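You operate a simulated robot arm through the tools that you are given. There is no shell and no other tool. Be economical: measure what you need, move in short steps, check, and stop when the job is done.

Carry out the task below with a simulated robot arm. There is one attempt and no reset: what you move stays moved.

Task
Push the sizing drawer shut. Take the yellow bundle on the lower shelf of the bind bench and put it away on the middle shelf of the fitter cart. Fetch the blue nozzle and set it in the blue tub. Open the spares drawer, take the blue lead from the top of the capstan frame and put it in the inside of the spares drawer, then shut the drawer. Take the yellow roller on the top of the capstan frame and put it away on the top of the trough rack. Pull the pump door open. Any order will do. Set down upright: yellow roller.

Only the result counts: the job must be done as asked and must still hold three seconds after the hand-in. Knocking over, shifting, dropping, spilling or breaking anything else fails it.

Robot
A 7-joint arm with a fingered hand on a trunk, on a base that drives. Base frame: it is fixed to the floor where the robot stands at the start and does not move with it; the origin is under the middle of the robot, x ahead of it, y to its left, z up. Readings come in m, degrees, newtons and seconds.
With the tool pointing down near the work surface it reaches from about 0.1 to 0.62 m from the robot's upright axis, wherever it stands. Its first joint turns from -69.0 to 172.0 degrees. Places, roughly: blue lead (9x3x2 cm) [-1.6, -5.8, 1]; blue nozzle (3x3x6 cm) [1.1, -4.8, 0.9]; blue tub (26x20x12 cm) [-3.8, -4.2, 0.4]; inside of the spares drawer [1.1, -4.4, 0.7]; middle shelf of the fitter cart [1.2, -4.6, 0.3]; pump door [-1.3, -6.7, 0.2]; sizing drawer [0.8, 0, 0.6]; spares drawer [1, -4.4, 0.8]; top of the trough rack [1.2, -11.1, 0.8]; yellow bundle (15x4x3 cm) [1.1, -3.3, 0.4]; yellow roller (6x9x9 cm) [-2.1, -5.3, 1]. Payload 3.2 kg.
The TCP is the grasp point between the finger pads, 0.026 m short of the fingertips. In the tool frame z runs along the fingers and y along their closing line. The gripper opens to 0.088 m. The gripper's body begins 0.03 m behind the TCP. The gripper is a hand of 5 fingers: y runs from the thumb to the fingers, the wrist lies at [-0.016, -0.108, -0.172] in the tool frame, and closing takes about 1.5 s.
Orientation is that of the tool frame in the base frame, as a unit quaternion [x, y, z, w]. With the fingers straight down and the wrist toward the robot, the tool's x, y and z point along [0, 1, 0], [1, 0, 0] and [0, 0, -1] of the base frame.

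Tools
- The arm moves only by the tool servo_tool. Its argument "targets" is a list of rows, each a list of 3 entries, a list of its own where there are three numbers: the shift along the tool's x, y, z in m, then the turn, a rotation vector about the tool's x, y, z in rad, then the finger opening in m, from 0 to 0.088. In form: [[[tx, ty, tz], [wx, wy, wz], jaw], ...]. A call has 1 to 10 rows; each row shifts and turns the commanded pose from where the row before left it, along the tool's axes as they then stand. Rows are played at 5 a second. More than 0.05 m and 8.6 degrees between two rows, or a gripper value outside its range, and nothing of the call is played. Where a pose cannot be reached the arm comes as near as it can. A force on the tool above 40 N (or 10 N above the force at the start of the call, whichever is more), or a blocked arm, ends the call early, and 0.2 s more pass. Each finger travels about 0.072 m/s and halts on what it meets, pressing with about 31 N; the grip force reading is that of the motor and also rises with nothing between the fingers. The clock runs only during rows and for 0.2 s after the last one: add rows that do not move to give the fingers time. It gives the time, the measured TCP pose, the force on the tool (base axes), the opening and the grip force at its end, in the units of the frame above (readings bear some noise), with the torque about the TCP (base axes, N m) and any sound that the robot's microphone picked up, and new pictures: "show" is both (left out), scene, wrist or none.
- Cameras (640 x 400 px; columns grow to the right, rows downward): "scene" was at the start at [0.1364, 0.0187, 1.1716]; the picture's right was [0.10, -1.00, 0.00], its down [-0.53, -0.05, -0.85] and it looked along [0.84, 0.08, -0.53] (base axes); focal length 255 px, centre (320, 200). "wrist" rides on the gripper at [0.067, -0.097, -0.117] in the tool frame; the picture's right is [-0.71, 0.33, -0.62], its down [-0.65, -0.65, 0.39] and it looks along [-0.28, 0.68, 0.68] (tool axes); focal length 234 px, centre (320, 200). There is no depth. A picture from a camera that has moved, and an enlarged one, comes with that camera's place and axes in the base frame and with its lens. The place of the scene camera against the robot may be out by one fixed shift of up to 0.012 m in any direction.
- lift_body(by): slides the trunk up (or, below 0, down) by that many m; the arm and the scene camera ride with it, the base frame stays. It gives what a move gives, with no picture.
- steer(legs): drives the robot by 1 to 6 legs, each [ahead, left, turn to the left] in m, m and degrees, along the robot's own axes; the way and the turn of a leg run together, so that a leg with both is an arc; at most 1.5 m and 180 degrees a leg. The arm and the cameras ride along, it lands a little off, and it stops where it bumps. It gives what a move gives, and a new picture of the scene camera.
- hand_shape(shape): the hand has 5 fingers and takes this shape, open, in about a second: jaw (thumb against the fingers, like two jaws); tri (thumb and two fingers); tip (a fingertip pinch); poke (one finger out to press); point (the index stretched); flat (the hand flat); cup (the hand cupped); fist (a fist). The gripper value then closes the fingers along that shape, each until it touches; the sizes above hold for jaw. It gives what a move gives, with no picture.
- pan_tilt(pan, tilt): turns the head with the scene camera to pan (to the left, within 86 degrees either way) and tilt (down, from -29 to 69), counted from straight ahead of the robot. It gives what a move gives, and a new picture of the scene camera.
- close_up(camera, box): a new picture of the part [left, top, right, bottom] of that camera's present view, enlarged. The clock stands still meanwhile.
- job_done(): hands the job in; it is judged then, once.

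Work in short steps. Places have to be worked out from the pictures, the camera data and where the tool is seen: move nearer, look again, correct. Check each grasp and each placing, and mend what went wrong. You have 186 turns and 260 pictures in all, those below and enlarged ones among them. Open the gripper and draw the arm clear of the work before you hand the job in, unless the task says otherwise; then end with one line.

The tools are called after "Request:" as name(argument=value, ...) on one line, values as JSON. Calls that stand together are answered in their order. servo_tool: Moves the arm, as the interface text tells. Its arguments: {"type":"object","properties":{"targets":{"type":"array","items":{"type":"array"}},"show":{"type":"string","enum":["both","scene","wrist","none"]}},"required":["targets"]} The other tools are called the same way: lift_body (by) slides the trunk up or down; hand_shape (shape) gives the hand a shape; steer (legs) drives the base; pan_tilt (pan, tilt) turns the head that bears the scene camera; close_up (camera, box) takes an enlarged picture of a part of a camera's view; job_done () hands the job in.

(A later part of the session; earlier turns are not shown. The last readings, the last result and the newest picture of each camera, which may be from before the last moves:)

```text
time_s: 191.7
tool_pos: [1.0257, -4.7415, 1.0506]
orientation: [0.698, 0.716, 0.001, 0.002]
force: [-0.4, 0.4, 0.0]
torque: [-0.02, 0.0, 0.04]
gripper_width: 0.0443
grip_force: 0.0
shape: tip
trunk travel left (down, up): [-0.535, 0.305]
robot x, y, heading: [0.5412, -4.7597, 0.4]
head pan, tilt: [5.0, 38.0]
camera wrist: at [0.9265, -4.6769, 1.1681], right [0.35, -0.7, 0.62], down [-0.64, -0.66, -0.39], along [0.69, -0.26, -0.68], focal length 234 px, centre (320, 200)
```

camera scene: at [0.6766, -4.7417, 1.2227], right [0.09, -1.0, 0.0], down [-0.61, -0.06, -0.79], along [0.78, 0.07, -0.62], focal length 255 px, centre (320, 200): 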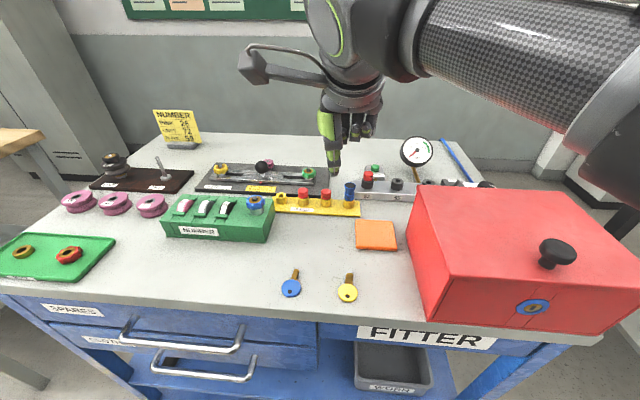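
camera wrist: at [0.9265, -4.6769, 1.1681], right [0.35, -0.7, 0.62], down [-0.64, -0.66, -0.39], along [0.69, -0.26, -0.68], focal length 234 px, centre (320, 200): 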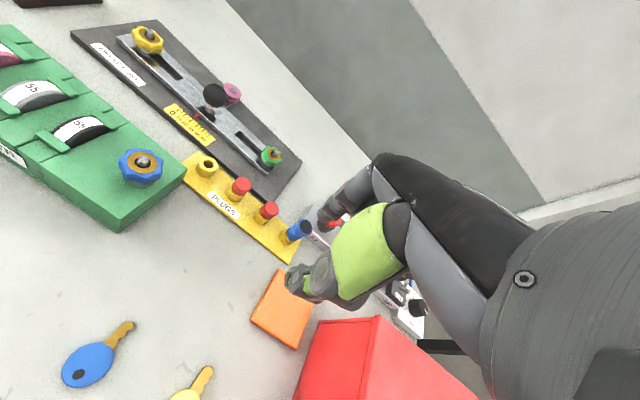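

The nozzle top is at about (1.135, -4.775, 0.91). Moving above it and down to z≈0.985 for a closer check.

Request:
servo_tool(targets=[[[-0.017, 0.04, 0], [0, 0, 0], 0.045], [[-0.017, 0.04, 0], [0, 0, 0], 0.045], [[0, 0.028, 0.03], [0, 0, 0], 0.045], [[0, 0, 0.035], [0, 0, 0], 0.045]], show="both")

Request:
close_up(camera="scene", box=[260, 120, 460, 250])

```text
time_s: 192.7
tool_pos: [1.1348, -4.7723, 0.9881]
orientation: [0.699, 0.715, 0.003, 0.001]
force: [0.1, -1.0, -0.4]
torque: [-0.02, 0.0, 0.01]
gripper_width: 0.0444
grip_force: 0.0
shape: tip
trunk travel left (down, up): [-0.535, 0.305]
robot x, y, heading: [0.5467, -4.7617, 0.6]
head pan, tilt: [5.0, 38.0]
camera scene: at [0.6754, -4.7419, 1.2229], right [0.09, -1.0, 0.0], down [-0.61, -0.06, -0.79], along [0.78, 0.07, -0.62], focal length 255 px, centre (320, 200)
camera wrist: at [1.0348, -4.7083, 1.1042], right [0.35, -0.7, 0.62], down [-0.64, -0.66, -0.39], along [0.69, -0.26, -0.68], focal length 234 px, centre (320, 200)
```

scene: 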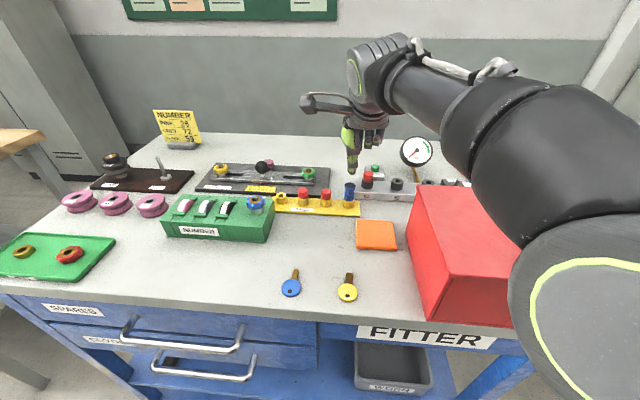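
wrist: 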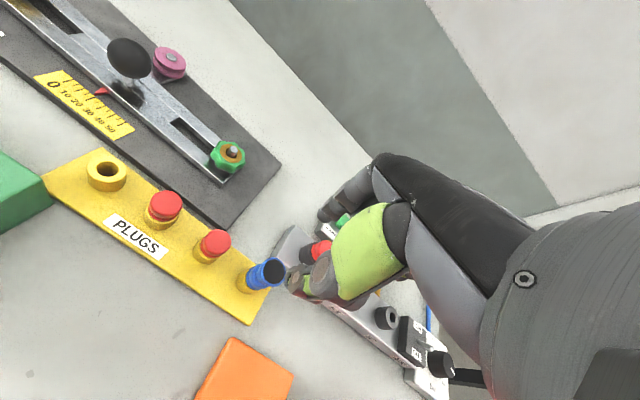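

```text
3.08 times, centred on (360, 185) of scene
camera zoom: at [0.6754, -4.7419, 1.2229], right [0.09, -1.0, 0.0], down [-0.61, -0.06, -0.79], along [0.78, 0.07, -0.62], focal length 784 px, centre (197, 246)
```

zoom: 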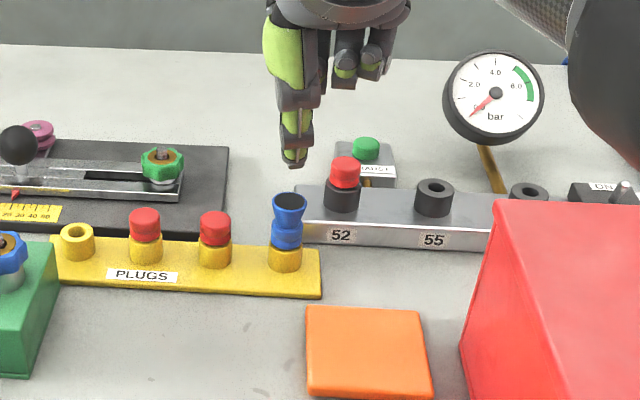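

Both views agree on (1.118, -4.768), top z≈0.917. I'll shift and lower so the pads meet the upper part, staying above the steel block behind it (0.883).

Request:
servo_tool(targets=[[[0.007, -0.017, 0], [0, 0, 0], 0.045], [[0, 0, 0.03], [0, 0, 0], 0.045], [[0, 0, 0.025], [0, 0, 0], 0.045]], show="wrist")

Request:
close_up(camera="scene", box=[290, 130, 430, 220])

```text
time_s: 193.5
tool_pos: [1.1189, -4.7652, 0.9294]
orientation: [0.699, 0.716, 0.001, 0.0]
force: [-0.3, 0.2, 1.0]
torque: [0.0, 0.0, -0.01]
gripper_width: 0.0442
grip_force: 0.1
shape: tip
trunk travel left (down, up): [-0.535, 0.305]
robot x, y, heading: [0.5425, -4.7572, 0.4]
head pan, tilt: [5.0, 38.0]
camera wrist: at [1.0182, -4.7014, 1.0469], right [0.35, -0.7, 0.62], down [-0.64, -0.66, -0.39], along [0.69, -0.26, -0.68], focal length 234 px, centre (320, 200)
```

wrist: 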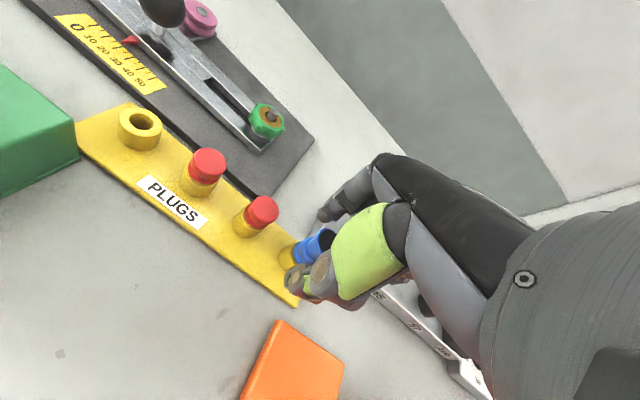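

```text
4.44 times, centred on (360, 175) of scene
camera zoom: at [0.6757, -4.7416, 1.2229], right [0.09, -1.0, 0.0], down [-0.61, -0.06, -0.79], along [0.78, 0.07, -0.62], focal length 1132 px, centre (142, 311)
```

zoom: 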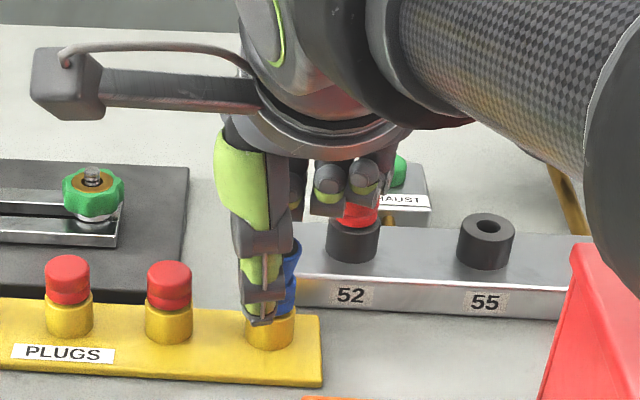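

Thumb (y≈-4.762) and index (y≈-4.775) straddle the nozzle's line nicely. Lowering 1.8 cm and pinching.

Request:
servo_tool(targets=[[[0, 0, 0.018], [0, 0, 0], 0.045], [[0, 0, 0], [0, 0, 0], 0.03], [[0, 0, 0], [0, 0, 0], 0.015], [[0, 0, 0], [0, 0, 0], 0.0], [[0, 0, 0], [0, 0, 0], 0.0], [[0, 0, 0], [0, 0, 0], 0.0]], show="wrist")

Request:
close_up(camera="scene", box=[290, 130, 430, 220])

```text
time_s: 194.9
tool_pos: [1.1141, -4.7635, 0.9143]
orientation: [0.698, 0.716, 0.004, 0.004]
force: [-4.5, 6.9, 15.7]
torque: [0.06, 0.03, -0.03]
gripper_width: 0.0
grip_force: 30.8
shape: tip
trunk travel left (down, up): [-0.535, 0.305]
robot x, y, heading: [0.5457, -4.7615, 0.3]
head pan, tilt: [5.0, 38.0]
camera wrist: at [1.0145, -4.6994, 1.0322], right [0.34, -0.7, 0.63], down [-0.63, -0.67, -0.39], along [0.69, -0.26, -0.67], focal length 234 px, centre (320, 200)
```

wrist: 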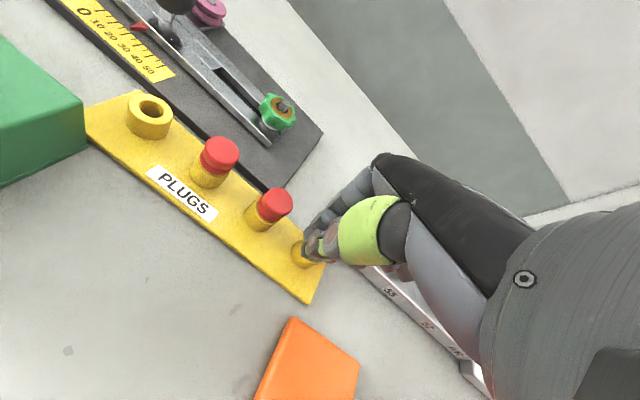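

```text
4.44 times, centred on (360, 175) of scene
camera zoom: at [0.672, -4.7397, 1.2233], right [0.09, -1.0, 0.0], down [-0.61, -0.06, -0.79], along [0.79, 0.07, -0.61], focal length 1132 px, centre (142, 311)
```

zoom: 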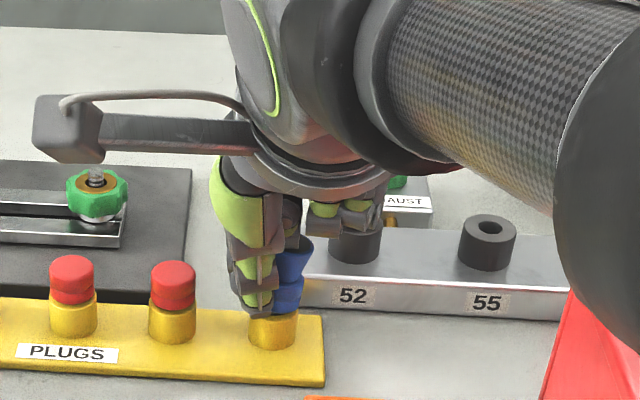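

The pinch closed just left of the nozzle, and the spare fingers are too near the "52" plug. I'll open and rise straight up to inspect.

Request:
servo_tool(targets=[[[0, 0, 0], [0, 0, 0], 0.02], [[0, 0, 0], [0, 0, 0], 0.045], [[0, 0, -0.01], [0, 0, 0], 0.045], [[0, 0, -0.03], [0, 0, 0], 0.045], [[0, 0, -0.04], [0, 0, 0], 0.045]], show="wrist")

Request:
close_up(camera="scene", box=[290, 130, 430, 220])

```text
time_s: 196.1
tool_pos: [1.1188, -4.7675, 0.9903]
orientation: [0.699, 0.715, 0.0, 0.0]
force: [-0.8, 0.4, 1.3]
torque: [0.05, -0.02, 0.03]
gripper_width: 0.0445
grip_force: 0.0
shape: tip
trunk travel left (down, up): [-0.535, 0.305]
robot x, y, heading: [0.5424, -4.7602, 0.4]
head pan, tilt: [5.0, 38.0]
camera wrist: at [1.0189, -4.7024, 1.1094], right [0.35, -0.7, 0.62], down [-0.64, -0.67, -0.39], along [0.69, -0.26, -0.68], focal length 234 px, centre (320, 200)
```

wrist: 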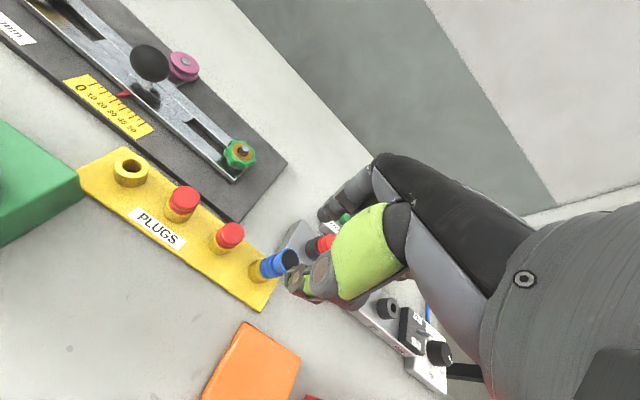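

```text
4.44 times, centred on (360, 175) of scene
camera zoom: at [0.6757, -4.7418, 1.2228], right [0.09, -1.0, 0.0], down [-0.61, -0.06, -0.79], along [0.78, 0.07, -0.62], focal length 1132 px, centre (142, 311)
```

zoom: 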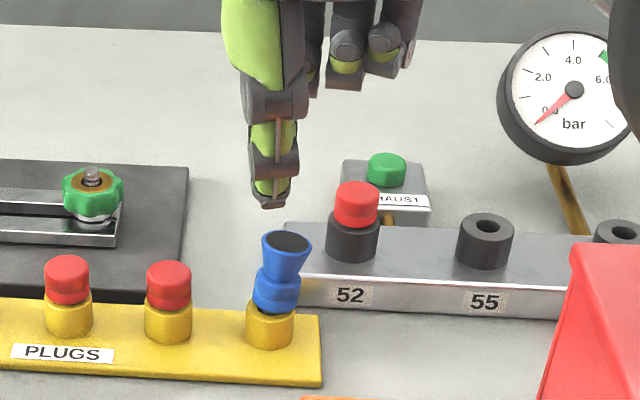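

The nozzle leans slightly in its socket; everything else is intact. I'll yaw the hand 45° so the spare fingers sit over the free area in front of the block.

Request:
servo_tool(targets=[[[0, 0, 0], [0, 0, 0.143], 0.045], [[0, 0, 0], [0, 0, 0.143], 0.045], [[0, 0, 0], [0, 0, 0.143], 0.045], [[0, 0, 0], [0, 0, 0.143], 0.045], [[0, 0, 0], [0, 0, 0.143], 0.045], [[0, 0, 0], [0, 0, 0.07], 0.045], [[-0.014, 0.002, 0.01], [0, 0, 0], 0.045]], show="wrist")

Request:
close_up(camera="scene", box=[290, 130, 430, 220])

```text
time_s: 197.7
tool_pos: [1.1142, -4.7953, 0.9848]
orientation: [0.925, 0.379, 0.009, -0.019]
force: [-0.2, 0.6, -0.1]
torque: [-0.05, -0.01, -0.01]
gripper_width: 0.0444
grip_force: 0.1
shape: tip
trunk travel left (down, up): [-0.535, 0.305]
robot x, y, heading: [0.5433, -4.7613, 0.6]
head pan, tilt: [5.0, 38.0]
camera wrist: at [1.0923, -4.6841, 1.1081], right [-0.27, -0.76, 0.59], down [-0.92, 0.03, -0.39], along [0.28, -0.65, -0.7], focal length 234 px, centre (320, 200)
```

wrist: 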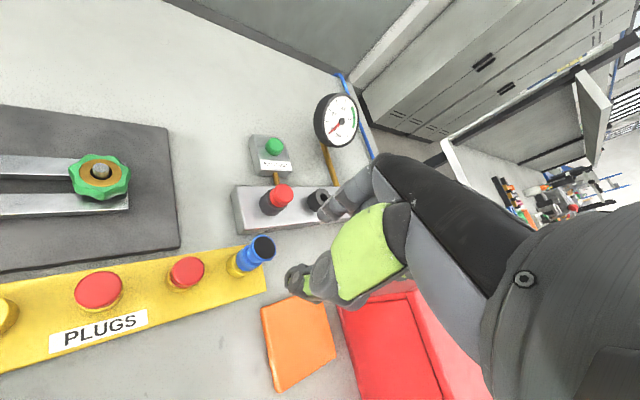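

```text
4.44 times, centred on (360, 175) of scene
camera zoom: at [0.6754, -4.7418, 1.2229], right [0.09, -1.0, 0.0], down [-0.61, -0.06, -0.79], along [0.78, 0.07, -0.62], focal length 1132 px, centre (142, 311)
```

zoom: 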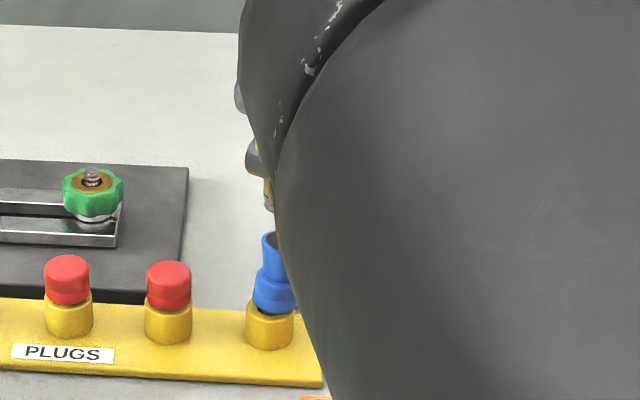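

The nozzle top is near (1.122, -4.778). I'll shift slightly and lower to 0.94, then check alignment in the wrist view.

Request:
servo_tool(targets=[[[0.01, -0.0014, 0], [0, 0, 0], 0.045], [[0, 0, 0.025], [0, 0, 0], 0.045], [[0, 0, 0.02], [0, 0, 0], 0.045]], show="none")

Request:
close_up(camera="wrist", box=[160, 140, 400, 340])

```text
time_s: 198.5
tool_pos: [1.1213, -4.7882, 0.9406]
orientation: [0.926, 0.377, 0.009, -0.023]
force: [-0.5, 0.8, 0.0]
torque: [-0.04, 0.01, -0.01]
gripper_width: 0.0446
grip_force: 0.0
shape: tip
trunk travel left (down, up): [-0.535, 0.305]
robot x, y, heading: [0.5432, -4.7629, 0.4]
head pan, tilt: [5.0, 38.0]
```

```text
2.00 times, centred on (280, 240) of wrist
camera zoom: at [1.1006, -4.6766, 1.0647], right [-0.27, -0.76, 0.59], down [-0.92, 0.03, -0.39], along [0.28, -0.65, -0.71], focal length 468 px, centre (400, 120)
```

zoom: 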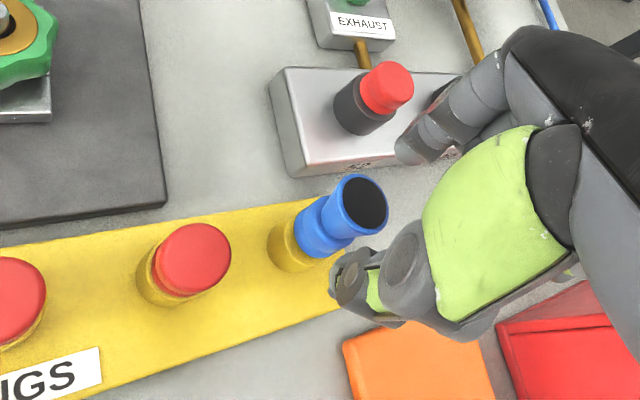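

Computed in the tool frame, the nozzle is centred within a few mm between index and thumb, with ~1.5 cm clearance to the "52" plug. Lowering 2.8 cm and pinching.

Request:
servo_tool(targets=[[[-0.003, -0.001, 0.014], [0, 0, 0], 0.042], [[0, 0, 0.014], [0, 0, 0], 0.042], [[0, 0, 0], [0, 0, 0], 0.042]], show="none")

Request:
close_up(camera="wrist", box=[160, 140, 400, 340])

```text
time_s: 199.3
tool_pos: [1.1162, -4.7854, 0.9168]
orientation: [0.925, 0.38, 0.011, -0.02]
force: [0.0, -0.8, 0.0]
torque: [-0.01, 0.01, 0.01]
gripper_width: 0.0424
grip_force: 0.1
shape: tip
trunk travel left (down, up): [-0.535, 0.305]
robot x, y, heading: [0.5453, -4.7605, 0.4]
head pan, tilt: [5.0, 38.0]
```

```text
2.00 times, centred on (280, 240) of wrist
camera zoom: at [1.0946, -4.6746, 1.0397], right [-0.27, -0.76, 0.59], down [-0.92, 0.03, -0.39], along [0.29, -0.65, -0.71], focal length 468 px, centre (400, 120)
```

zoom: 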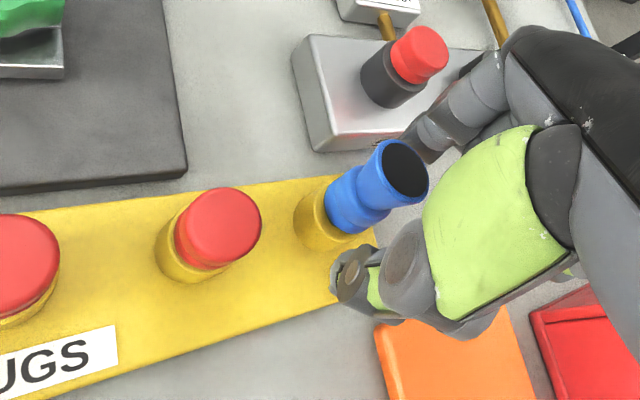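

The nozzle sits between index and thumb. Lower 7 mm and close.

Request:
servo_tool(targets=[[[0, 0.002, 0.007], [0, 0, 0], 0.042], [[0, 0, 0], [0, 0, 0], 0.025], [[0, 0, 0], [0, 0, 0], 0.01], [[0, 0, 0], [0, 0, 0], 0.0], [[0, 0, 0], [0, 0, 0], 0.0], [[0, 0, 0], [0, 0, 0], 0.0]], show="none")

Request:
close_up(camera="wrist", box=[160, 140, 400, 340])

```text
time_s: 200.7
tool_pos: [1.1176, -4.7864, 0.912]
orientation: [0.924, 0.382, 0.013, -0.021]
force: [0.4, -9.9, -0.8]
torque: [-0.16, -0.1, -0.01]
gripper_width: 0.0002
grip_force: 30.8
shape: tip
trunk travel left (down, up): [-0.535, 0.305]
robot x, y, heading: [0.5411, -4.7589, 0.4]
head pan, tilt: [5.0, 38.0]
```

```text
2.00 times, centred on (280, 240) of wrist
camera zoom: at [1.0945, -4.676, 1.0351], right [-0.27, -0.76, 0.58], down [-0.92, 0.02, -0.4], along [0.29, -0.64, -0.71], focal length 468 px, centre (400, 120)
```

zoom: 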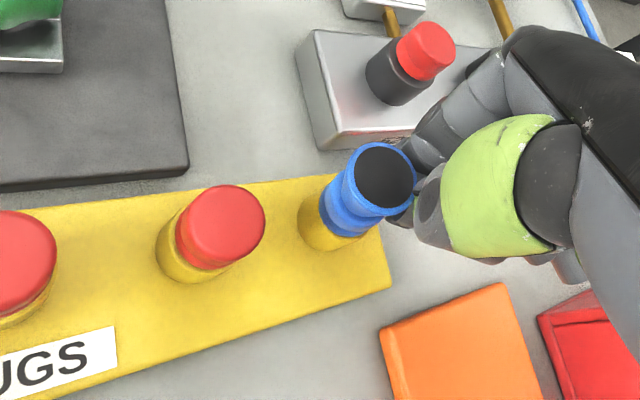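

Missed to the other side: the tip pinch is too narrow. I'll rise and use the tri shape (thumb against two fingers), which centres a round part better.

Request:
servo_tool(targets=[[[0, 0, 0], [0, 0, 0], 0.02], [[0, 0, 0], [0, 0, 0], 0.042], [[0, 0, -0.01], [0, 0, 0], 0.042], [[0, 0, -0.035], [0, 0, 0], 0.042], [[0, 0, -0.04], [0, 0, 0], 0.042]], show="none")

Request:
hand_shape(shape="tri")

Request:
servo_tool(targets=[[[0, 0, 0], [0, 0, 0], 0.05], [[0, 0, 0], [0, 0, 0], 0.05]], show="none")

Request:
close_up(camera="wrist", box=[160, 140, 400, 340])

```text
time_s: 201.9
tool_pos: [1.1159, -4.786, 1.0037]
orientation: [0.922, 0.386, 0.021, -0.019]
force: [0.8, 0.5, 0.2]
torque: [-0.02, 0.0, -0.01]
gripper_width: 0.0415
grip_force: 0.1
shape: tip
trunk travel left (down, up): [-0.535, 0.305]
robot x, y, heading: [0.5424, -4.7592, 0.4]
head pan, tilt: [5.0, 38.0]
```

```text
time_s: 202.8
tool_pos: [1.1185, -4.7883, 0.9992]
orientation: [0.924, 0.382, 0.018, -0.018]
force: [-0.2, -0.2, -0.3]
torque: [0.0, 0.01, 0.01]
gripper_width: 0.0877
grip_force: 0.0
shape: tri
trunk travel left (down, up): [-0.535, 0.305]
robot x, y, heading: [0.5422, -4.7607, 0.6]
head pan, tilt: [5.0, 38.0]
```

```text
time_s: 203.4
tool_pos: [1.1186, -4.7896, 0.9976]
orientation: [0.924, 0.382, 0.016, -0.02]
force: [0.7, 0.8, 0.8]
torque: [-0.01, -0.01, 0.0]
gripper_width: 0.0505
grip_force: 0.0
shape: tri
trunk travel left (down, up): [-0.535, 0.305]
robot x, y, heading: [0.5457, -4.7615, 0.3]
head pan, tilt: [5.0, 38.0]
```

```text
2.00 times, centred on (280, 240) of wrist
camera zoom: at [1.095, -4.6789, 1.1216], right [-0.28, -0.76, 0.58], down [-0.92, 0.02, -0.4], along [0.29, -0.65, -0.71], focal length 468 px, centre (400, 120)
```

zoom: 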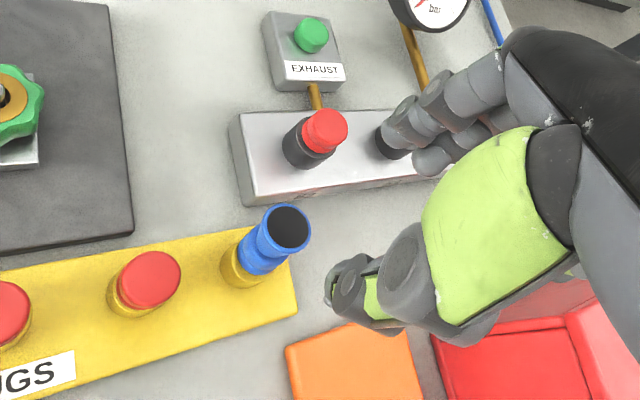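

Now index and middle oppose the thumb. The nozzle top is at (1.126, -4.778). Aligning and lowering to ~0.93.

Request:
servo_tool(targets=[[[0.008, -0.005, 0], [0, 0, 0], 0.05], [[0, 0, 0.035], [0, 0, 0], 0.05], [[0, 0, 0.033], [0, 0, 0], 0.05], [[0, 0, 0], [0, 0, 0], 0.05]], show="none")

Request:
close_up(camera="wrist", box=[160, 140, 400, 340])

```text
time_s: 204.4
tool_pos: [1.1226, -4.7829, 0.9273]
orientation: [0.926, 0.377, 0.012, -0.022]
force: [0.2, 0.6, -0.2]
torque: [-0.03, 0.0, 0.0]
gripper_width: 0.0504
grip_force: 0.0
shape: tri
trunk travel left (down, up): [-0.535, 0.305]
robot x, y, heading: [0.5414, -4.7631, 0.4]
head pan, tilt: [5.0, 38.0]
```

```text
2.00 times, centred on (280, 240) of wrist
camera zoom: at [1.1017, -4.6727, 1.0515], right [-0.28, -0.76, 0.58], down [-0.92, 0.03, -0.39], along [0.28, -0.65, -0.71], focal length 468 px, centre (400, 120)
```

zoom: 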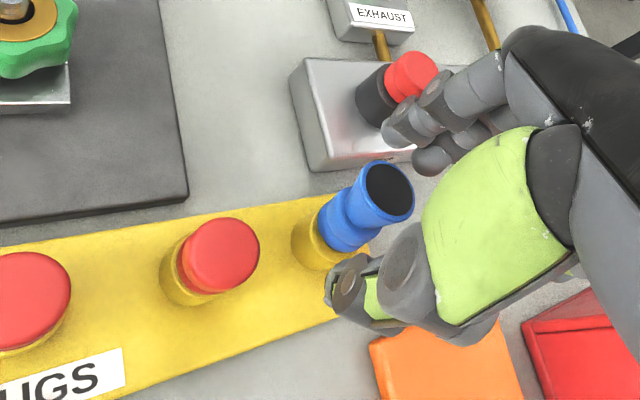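

Centred within 5 mm. I'll narrow the opening first (keeps the index away from the "52" plug), then lower 1.3 cm and close.

Request:
servo_tool(targets=[[[0.004, 0, 0], [0, 0, 0], 0.038], [[0, 0, 0], [0, 0, 0], 0.038], [[0, 0, 0.013], [0, 0, 0], 0.038], [[0, 0, 0], [0, 0, 0], 0.02], [[0, 0, 0], [0, 0, 0], 0.0], [[0, 0, 0], [0, 0, 0], 0.0], [[0, 0, 0], [0, 0, 0], 0.0], [[0, 0, 0], [0, 0, 0], 0.0]], show="none")

Request:
close_up(camera="wrist", box=[160, 140, 400, 340])

```text
time_s: 206.2
tool_pos: [1.1235, -4.7764, 0.9167]
orientation: [0.925, 0.38, 0.014, -0.025]
force: [-2.6, 0.9, -1.7]
torque: [0.06, 0.04, 0.0]
gripper_width: 0.0116
grip_force: 31.0
shape: tri
trunk travel left (down, up): [-0.535, 0.305]
robot x, y, heading: [0.5431, -4.7624, 0.4]
head pan, tilt: [5.0, 38.0]
```

```text
2.00 times, centred on (280, 240) of wrist
camera zoom: at [1.1014, -4.6667, 1.0417], right [-0.28, -0.77, 0.58], down [-0.92, 0.03, -0.39], along [0.28, -0.64, -0.71], focal length 468 px, centre (400, 120)
```

zoom: 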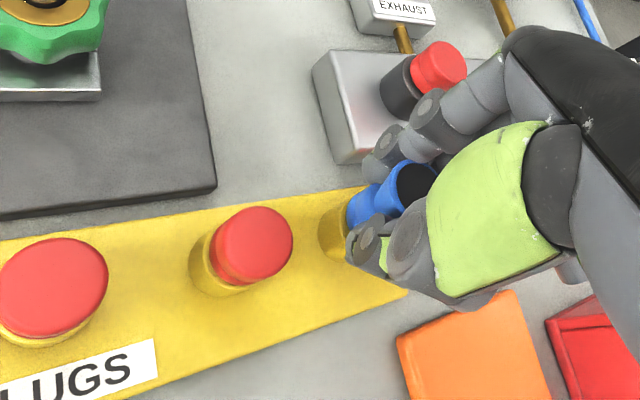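

The nozzle is gripped around its waist. Lifting it out of the socket.

Request:
servo_tool(targets=[[[0, 0, -0.015], [0, 0, 0], 0.0], [[0, 0, -0.02], [0, 0, 0], 0.0], [[0, 0, -0.03], [0, 0, 0], 0.0], [[0, 0, -0.04], [0, 0, 0], 0.0]], show="both")

```text
time_s: 207.4
tool_pos: [1.1216, -4.7896, 1.028]
orientation: [0.926, 0.375, 0.019, -0.026]
force: [0.3, -0.1, -0.7]
torque: [0.0, -0.01, -0.04]
gripper_width: 0.0117
grip_force: 30.7
shape: tri
trunk travel left (down, up): [-0.535, 0.305]
robot x, y, heading: [0.5437, -4.7645, 0.5]
head pan, tilt: [5.0, 38.0]
stopped in row 4: the arm was blocked; the commanded pose is now the measured one
camera scene: at [0.6758, -4.7421, 1.2228], right [0.09, -1.0, 0.0], down [-0.61, -0.06, -0.79], along [0.78, 0.07, -0.62], focal length 255 px, centre (320, 200)
camera wrist: at [1.1003, -4.6807, 1.1534], right [-0.29, -0.77, 0.57], down [-0.92, 0.04, -0.4], along [0.28, -0.64, -0.72], focal length 234 px, centre (320, 200)
```

scene: 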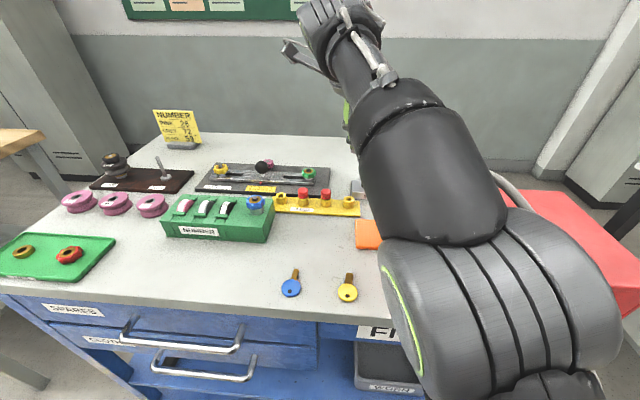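
wrist: 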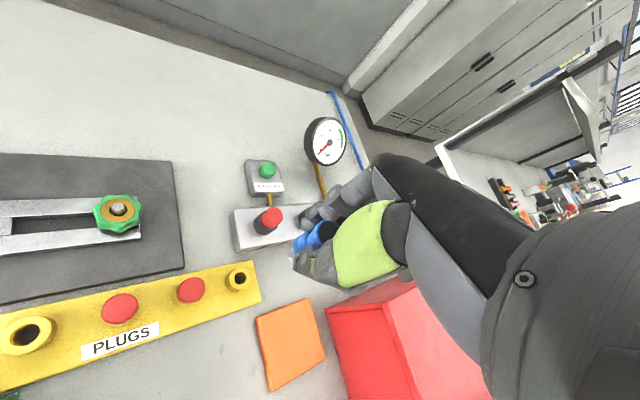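

The nozzle is out and held. I'll raise with the trunk and back away.

Request:
lift_body(by=0.1)

Request:
steer(legs=[[-0.9, 0, 0]])

```text
time_s: 208.8
tool_pos: [1.1219, -4.7881, 1.1279]
orientation: [0.926, 0.376, 0.019, -0.027]
force: [0.1, -0.3, -0.8]
torque: [-0.02, 0.01, 0.0]
gripper_width: 0.0116
grip_force: 30.6
shape: tri
trunk travel left (down, up): [-0.635, 0.205]
robot x, y, heading: [0.5413, -4.7592, 0.5]
head pan, tilt: [5.0, 38.0]
```

```text
time_s: 213.4
tool_pos: [0.2292, -4.7955, 1.1272]
orientation: [0.927, 0.373, 0.02, -0.027]
force: [-0.5, 0.1, 0.2]
torque: [0.01, 0.02, 0.03]
gripper_width: 0.0116
grip_force: 31.3
shape: tri
trunk travel left (down, up): [-0.635, 0.205]
robot x, y, heading: [-0.3452, -4.7627, -0.1]
head pan, tilt: [5.0, 38.0]
camera scene: at [-0.2163, -4.746, 1.3228], right [0.09, -1.0, 0.0], down [-0.61, -0.05, -0.79], along [0.79, 0.07, -0.62], focal length 255 px, centre (320, 200)
```

scene: 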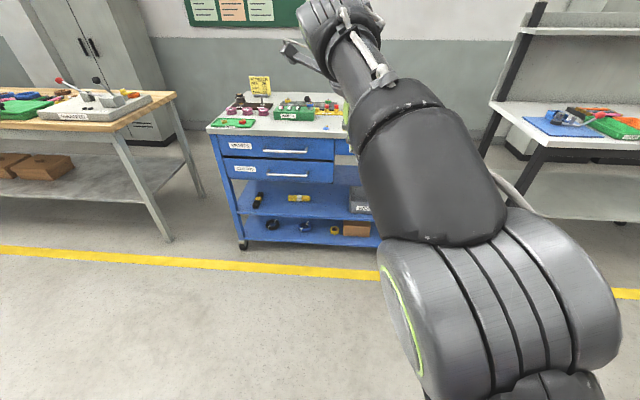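

Hand yaw back to default, then turn to find a route to the blue tub.

Request:
servo_tool(targets=[[[0, 0, 0], [0, 0, -0.143], 0.0], [[0, 0, 0], [0, 0, -0.143], 0.0], [[0, 0, 0], [0, 0, -0.143], 0.0], [[0, -0.02, 0], [0, 0, -0.143], 0.0], [[0, -0.04, 0], [0, 0, -0.143], 0.0], [[0, -0.04, 0], [0, 0, -0.08], 0.0]], show="wrist")

Request:
steer(legs=[[0, 0, 150]])

Request:
pan_tilt(pan=0, tilt=15)

```text
time_s: 214.8
tool_pos: [0.1313, -4.7742, 1.1289]
orientation: [0.71, 0.704, 0.03, -0.017]
force: [0.1, 0.9, 0.1]
torque: [-0.03, -0.03, -0.02]
gripper_width: 0.0118
grip_force: 31.0
shape: tri
trunk travel left (down, up): [-0.635, 0.205]
robot x, y, heading: [-0.3489, -4.7641, 0.3]
head pan, tilt: [5.0, 38.0]
camera wrist: at [0.0321, -4.7144, 1.2502], right [0.31, -0.75, 0.58], down [-0.65, -0.62, -0.44], along [0.69, -0.24, -0.68], focal length 234 px, centre (320, 200)
```

wrist: 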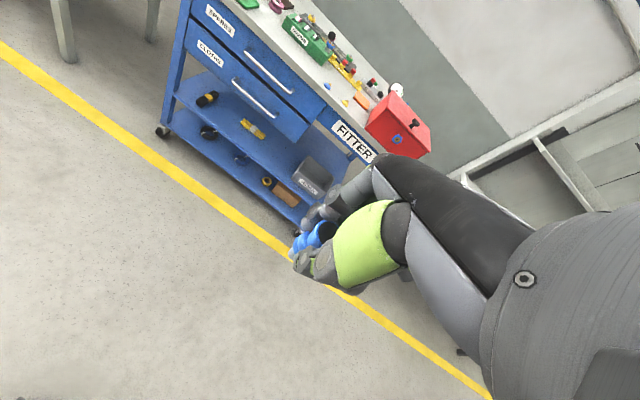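

```text
time_s: 221.4
tool_pos: [-0.7568, -4.5062, 1.1293]
orientation: [-0.487, 0.873, -0.009, -0.031]
force: [0.0, -0.2, 0.2]
torque: [-0.01, 0.0, -0.01]
gripper_width: 0.0112
grip_force: 31.4
shape: tri
trunk travel left (down, up): [-0.635, 0.205]
robot x, y, heading: [-0.3502, -4.7623, 149.1]
head pan, tilt: [5.0, 38.0]
camera scene: at [-0.4726, -4.6899, 1.3228], right [0.44, 0.9, 0.0], down [0.55, -0.27, -0.79], along [-0.71, 0.35, -0.62], focal length 255 px, centre (320, 200)
```

scene: 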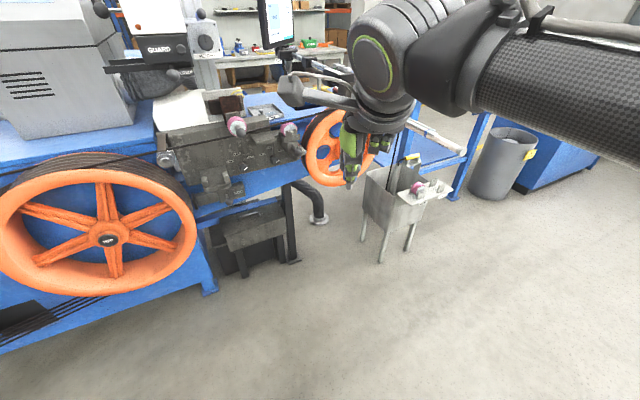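

```text
time_s: 222.2
tool_pos: [-0.7572, -4.5068, 1.1275]
orientation: [-0.487, 0.873, -0.009, -0.032]
force: [-0.4, -1.1, -0.2]
torque: [0.02, 0.02, 0.02]
gripper_width: 0.0115
grip_force: 30.8
shape: tri
trunk travel left (down, up): [-0.635, 0.205]
robot x, y, heading: [-0.3487, -4.7632, 148.6]
head pan, tilt: [0.0, 15.0]
camera scene: at [-0.475, -4.6797, 1.3593], right [0.52, 0.86, 0.0], down [0.22, -0.13, -0.97], along [-0.83, 0.5, -0.26], focal length 255 px, centre (320, 200)
```

scene: 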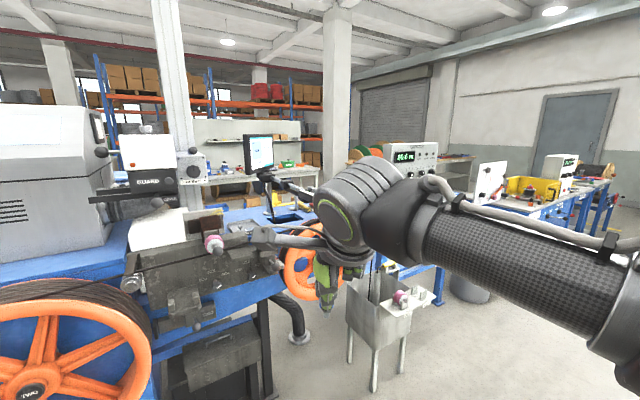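

The tub lies behind the machine line. I'll drive along the aisle to y≈-2.7 and look west for a gap.

Request:
steer(legs=[[0, 0, 31], [0, -1.5, 0], [0, -0.4, 0]])

Request:
pan_tilt(pan=25, tilt=15)

Request:
pan_tilt(pan=-30, tilt=15)

```text
time_s: 233.3
tool_pos: [-0.8265, -2.8439, 1.1285]
orientation: [-0.704, 0.71, -0.017, -0.029]
force: [0.1, 0.6, -0.7]
torque: [-0.03, 0.0, -0.03]
gripper_width: 0.0115
grip_force: 30.9
shape: tri
trunk travel left (down, up): [-0.635, 0.205]
robot x, y, heading: [-0.346, -2.8544, -180.0]
head pan, tilt: [0.0, 15.0]
camera scene: at [-0.4906, -2.8434, 1.3594], right [0.0, 1.0, 0.0], down [0.26, 0.0, -0.97], along [-0.97, 0.0, -0.26], focal length 255 px, centre (320, 200)
```

scene: 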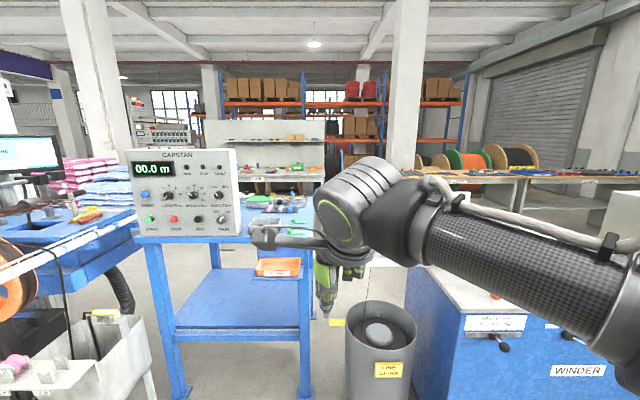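

```text
time_s: 234.2
tool_pos: [-0.8275, -2.8437, 1.1296]
orientation: [-0.703, 0.71, -0.017, -0.029]
force: [0.0, 0.0, -0.1]
torque: [0.0, -0.01, -0.02]
gripper_width: 0.0115
grip_force: 31.2
shape: tri
trunk travel left (down, up): [-0.635, 0.205]
robot x, y, heading: [-0.3429, -2.856, -180.0]
head pan, tilt: [25.0, 15.0]
camera scene: at [-0.4818, -2.8832, 1.3594], right [-0.42, 0.91, 0.0], down [0.23, 0.11, -0.97], along [-0.87, -0.41, -0.26], focal length 255 px, centre (320, 200)
```

scene: 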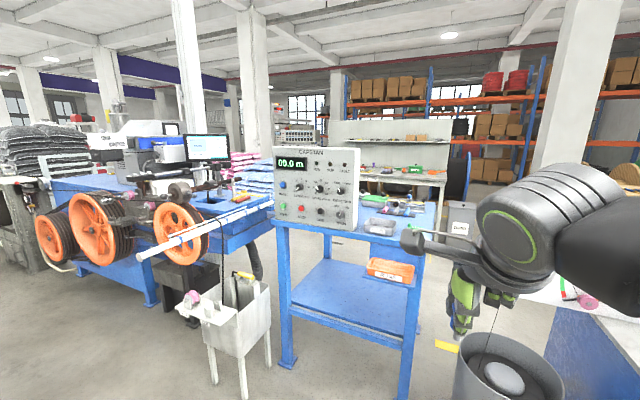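

```text
time_s: 235.5
tool_pos: [-0.8264, -2.8437, 1.1291]
orientation: [-0.703, 0.71, -0.017, -0.028]
force: [0.5, -0.1, 0.3]
torque: [-0.01, -0.03, 0.0]
gripper_width: 0.0116
grip_force: 31.2
shape: tri
trunk travel left (down, up): [-0.635, 0.205]
robot x, y, heading: [-0.3449, -2.8519, -180.0]
head pan, tilt: [-30.0, 15.0]
camera scene: at [-0.4782, -2.7972, 1.3594], right [0.5, 0.87, 0.0], down [0.22, -0.13, -0.97], along [-0.84, 0.48, -0.26], focal length 255 px, centre (320, 200)
```

scene: 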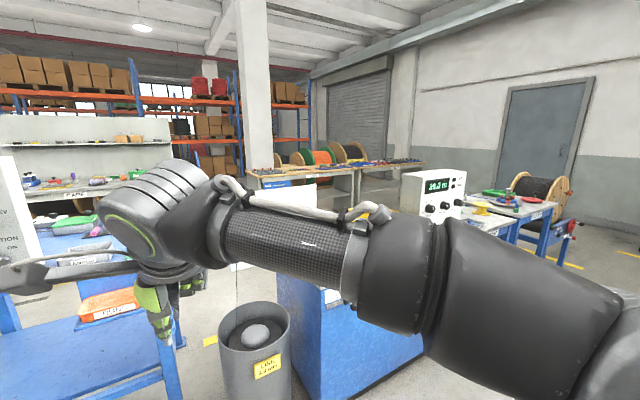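

Gaps here are blocked by the trolley and bin. The machine line seems to end near y≈0.8, so I'll go round the north end; driving up the aisle first.

Request:
steer(legs=[[0, -1.5, 0], [0, -1.5, 0], [0, -1.0, 0]])

Request:
pan_tilt(pan=-20, tilt=15)

```text
time_s: 254.7
tool_pos: [-0.8639, 1.1554, 1.1286]
orientation: [-0.704, 0.709, -0.017, -0.029]
force: [-0.2, 0.8, -0.4]
torque: [0.02, 0.01, 0.0]
gripper_width: 0.0113
grip_force: 31.0
shape: tri
trunk travel left (down, up): [-0.635, 0.205]
robot x, y, heading: [-0.3826, 1.1473, -179.4]
head pan, tilt: [-30.0, 15.0]
camera scene: at [-0.5166, 1.2031, 1.3594], right [0.5, 0.87, 0.0], down [0.22, -0.13, -0.97], along [-0.84, 0.48, -0.26], focal length 255 px, centre (320, 200)
```

scene: 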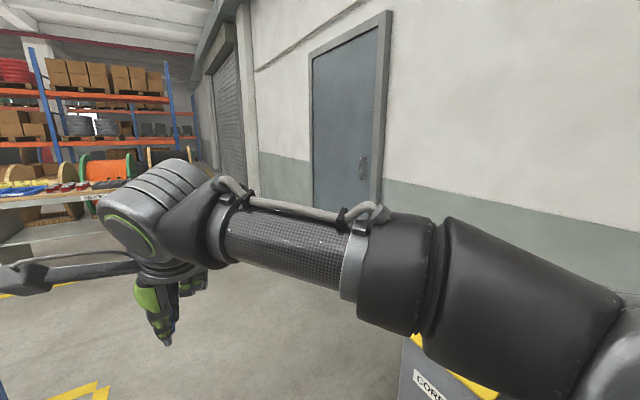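

```text
time_s: 255.4
tool_pos: [-0.8637, 1.1537, 1.1281]
orientation: [-0.705, 0.709, -0.017, -0.028]
force: [0.0, 0.0, -0.6]
torque: [-0.01, 0.01, -0.03]
gripper_width: 0.0115
grip_force: 31.1
shape: tri
trunk travel left (down, up): [-0.635, 0.205]
robot x, y, heading: [-0.3815, 1.1473, -179.6]
head pan, tilt: [-20.0, 15.0]
camera scene: at [-0.5234, 1.1881, 1.3594], right [0.34, 0.94, 0.0], down [0.24, -0.09, -0.97], along [-0.91, 0.33, -0.26], focal length 255 px, centre (320, 200)
```

scene: 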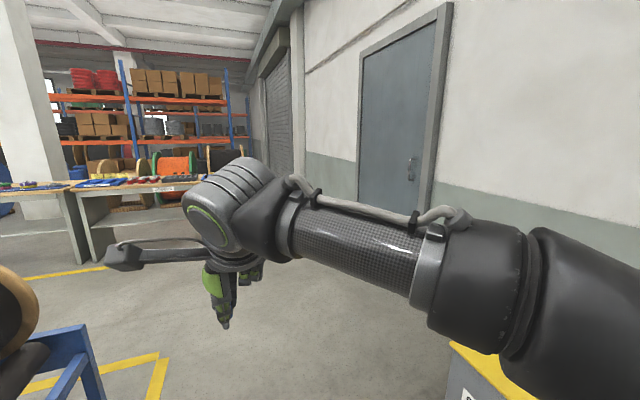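

Request:
pan_tilt(pan=25, tilt=20)

```text
time_s: 256.6
tool_pos: [-0.8645, 1.1547, 1.129]
orientation: [-0.705, 0.709, -0.017, -0.029]
force: [0.5, 0.0, -0.1]
torque: [-0.04, -0.01, -0.02]
gripper_width: 0.0113
grip_force: 30.9
shape: tri
trunk travel left (down, up): [-0.635, 0.205]
robot x, y, heading: [-0.3861, 1.1473, -180.0]
head pan, tilt: [25.0, 20.0]
camera scene: at [-0.5197, 1.1169, 1.3512], right [-0.43, 0.9, 0.0], down [0.31, 0.15, -0.94], along [-0.85, -0.4, -0.34], focal length 255 px, centre (320, 200)
```

scene: 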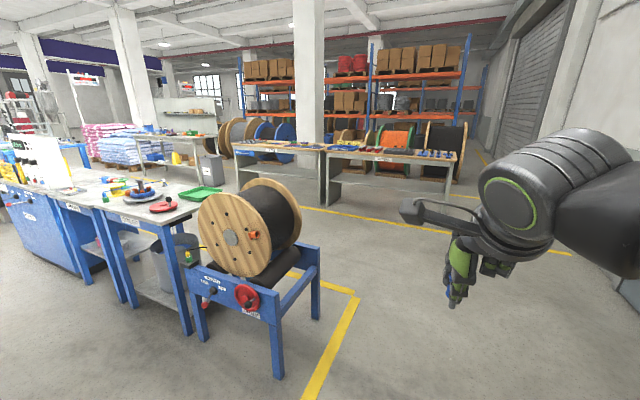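

Request:
close_up(camera="scene", box=[70, 90, 270, 220])

```text
3.08 times, centred on (170, 155) of scene
camera zoom: at [-0.5197, 1.1169, 1.3512], right [-0.43, 0.9, 0.0], down [0.31, 0.15, -0.94], along [-0.85, -0.4, -0.34], focal length 784 px, centre (782, 338)
```

zoom: 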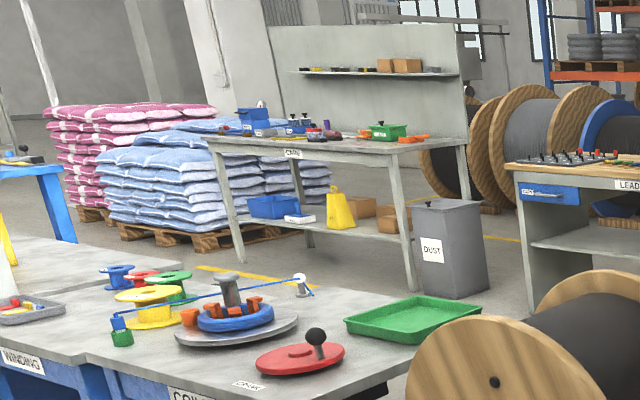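

The blue tub stands on the lower shelf of the CARE bench, left side. Route: forward to x≈-2.7 past the reel stand, then left along the corridor.

Request:
steer(legs=[[1.5, 0, 0], [0.8, 0, 0], [0, 1.5, 0], [0, 1.5, 0]])

```text
time_s: 281.7
tool_pos: [-3.1814, -1.7901, 1.1277]
orientation: [-0.695, 0.718, -0.016, -0.029]
force: [-0.2, 0.2, -0.2]
torque: [0.01, 0.02, -0.02]
gripper_width: 0.0113
grip_force: 30.8
shape: tri
trunk travel left (down, up): [-0.635, 0.205]
robot x, y, heading: [-2.6998, -1.8072, 178.9]
head pan, tilt: [25.0, 20.0]
camera scene: at [-2.8379, -1.836, 1.3512], right [-0.41, 0.91, 0.0], down [0.31, 0.14, -0.94], along [-0.86, -0.38, -0.34], focal length 255 px, centre (320, 200)
```

scene: 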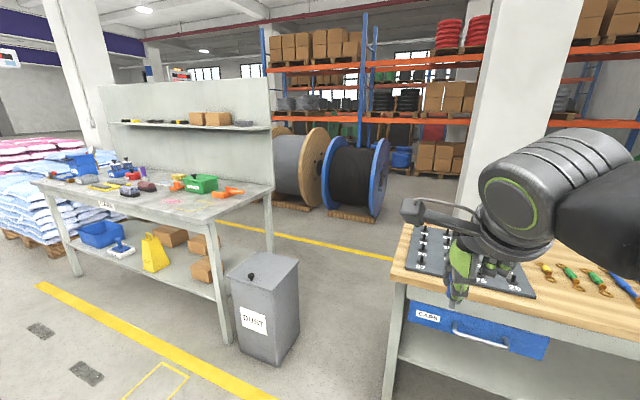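

Tub located at ≈(-3.8, -4.19), right at the bench front (x≈-3.68). Strafing to it, and lowering the trunk.

Request:
steer(legs=[[0, 1.5, 0], [0, 0.87, 1.1]])

Request:
lift_body(by=-0.45)

Request:
pan_tilt(pan=0, tilt=25)

```text
time_s: 293.4
tool_pos: [-3.2613, -4.1966, 1.1279]
orientation: [-0.699, 0.715, -0.018, -0.028]
force: [-0.4, 0.4, 0.0]
torque: [0.03, -0.01, 0.02]
gripper_width: 0.0114
grip_force: 31.0
shape: tri
trunk travel left (down, up): [-0.635, 0.205]
robot x, y, heading: [-2.7805, -4.2109, 179.1]
head pan, tilt: [25.0, 20.0]
camera scene: at [-2.9162, -4.2401, 1.3512], right [-0.41, 0.91, 0.0], down [0.31, 0.14, -0.94], along [-0.86, -0.39, -0.34], focal length 255 px, centre (320, 200)
```

scene: 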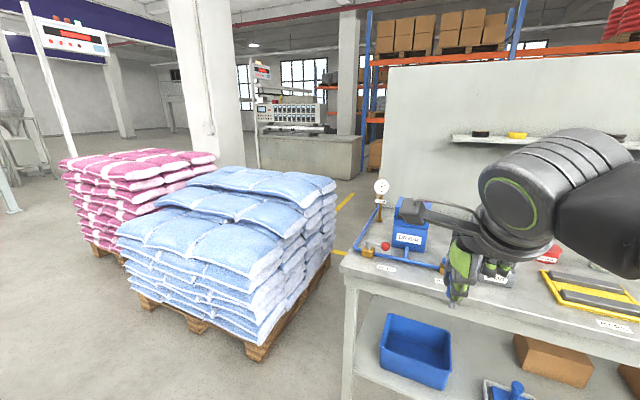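

```text
refused: -0.45 is not a number from -0.4 to 0.4
```

```text
time_s: 294.3
tool_pos: [-3.2598, -4.1965, 1.1296]
orientation: [-0.699, 0.714, -0.017, -0.029]
force: [0.4, -0.5, -1.0]
torque: [0.02, 0.01, 0.0]
gripper_width: 0.0114
grip_force: 31.4
shape: tri
trunk travel left (down, up): [-0.635, 0.205]
robot x, y, heading: [-2.7782, -4.2129, 179.3]
head pan, tilt: [0.0, 25.0]
camera scene: at [-2.9236, -4.2005, 1.3431], right [0.01, 1.0, 0.0], down [0.42, 0.0, -0.91], along [-0.91, 0.01, -0.42], focal length 255 px, centre (320, 200)
```

scene: 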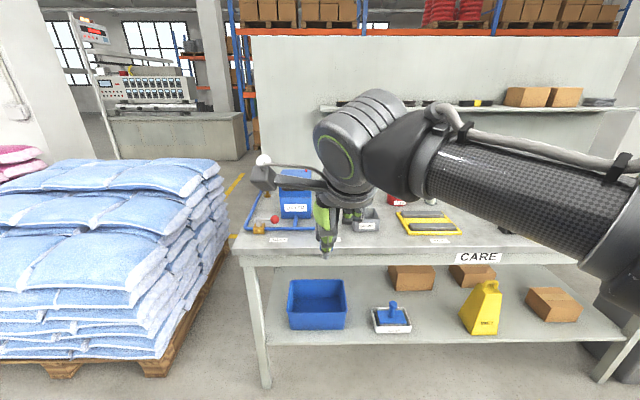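

Tub: x -3.72…-3.90, centre (-3.81, -4.21), rim ≈0.46. I'll lower the trunk and tilt the hand forward 25°.

Request:
lift_body(by=-0.4)

Request:
lift_body(by=-0.15)

Request:
servo_tool(targets=[[[0, 0, 0], [-0.143, 0, 0], 0.0], [[0, 0, 0], [-0.143, 0, 0], 0.0], [[0, 0, 0], [-0.143, 0, 0], 0.0]], show="both")

```text
time_s: 298.2
tool_pos: [-3.2608, -4.1964, 0.7283]
orientation: [-0.699, 0.714, -0.017, -0.029]
force: [-0.2, -0.2, 0.1]
torque: [0.0, -0.02, -0.02]
gripper_width: 0.0117
grip_force: 30.5
shape: tri
trunk travel left (down, up): [-0.235, 0.605]
robot x, y, heading: [-2.7791, -4.2129, 179.2]
head pan, tilt: [0.0, 25.0]
```

```text
time_s: 299.9
tool_pos: [-3.2611, -4.1961, 0.5788]
orientation: [-0.699, 0.715, -0.017, -0.029]
force: [0.9, -0.6, -0.4]
torque: [-0.01, -0.03, 0.02]
gripper_width: 0.0114
grip_force: 31.4
shape: tri
trunk travel left (down, up): [-0.085, 0.755]
robot x, y, heading: [-2.778, -4.2173, 179.5]
head pan, tilt: [0.0, 25.0]
```

```text
time_s: 300.7
tool_pos: [-3.2613, -4.1963, 0.5789]
orientation: [-0.677, 0.701, 0.136, -0.178]
force: [0.0, 1.6, 0.1]
torque: [-0.03, 0.0, -0.01]
gripper_width: 0.0116
grip_force: 30.8
shape: tri
trunk travel left (down, up): [-0.085, 0.755]
robot x, y, heading: [-2.78, -4.2128, 179.2]
head pan, tilt: [0.0, 25.0]
camera scene: at [-2.9235, -4.2004, 0.7932], right [0.01, 1.0, 0.0], down [0.42, 0.0, -0.91], along [-0.91, 0.01, -0.42], focal length 255 px, centre (320, 200)
camera wrist: at [-3.1233, -4.262, 0.6485], right [-0.01, 0.75, 0.66], down [0.43, 0.6, -0.67], along [-0.9, 0.28, -0.34], focal length 234 px, centre (320, 200)
```

scene: 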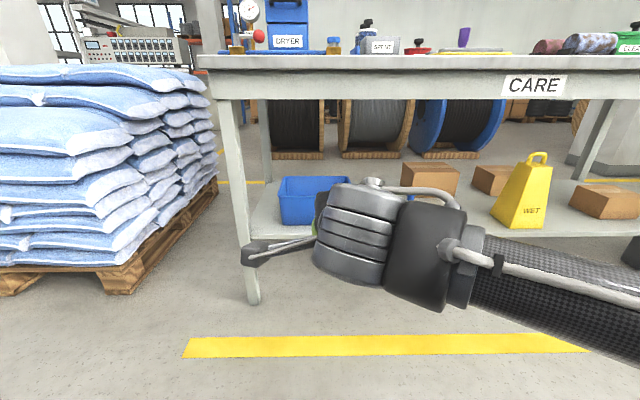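
wrist: 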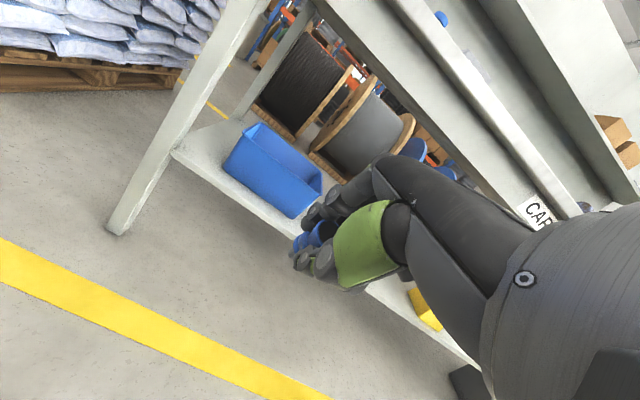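

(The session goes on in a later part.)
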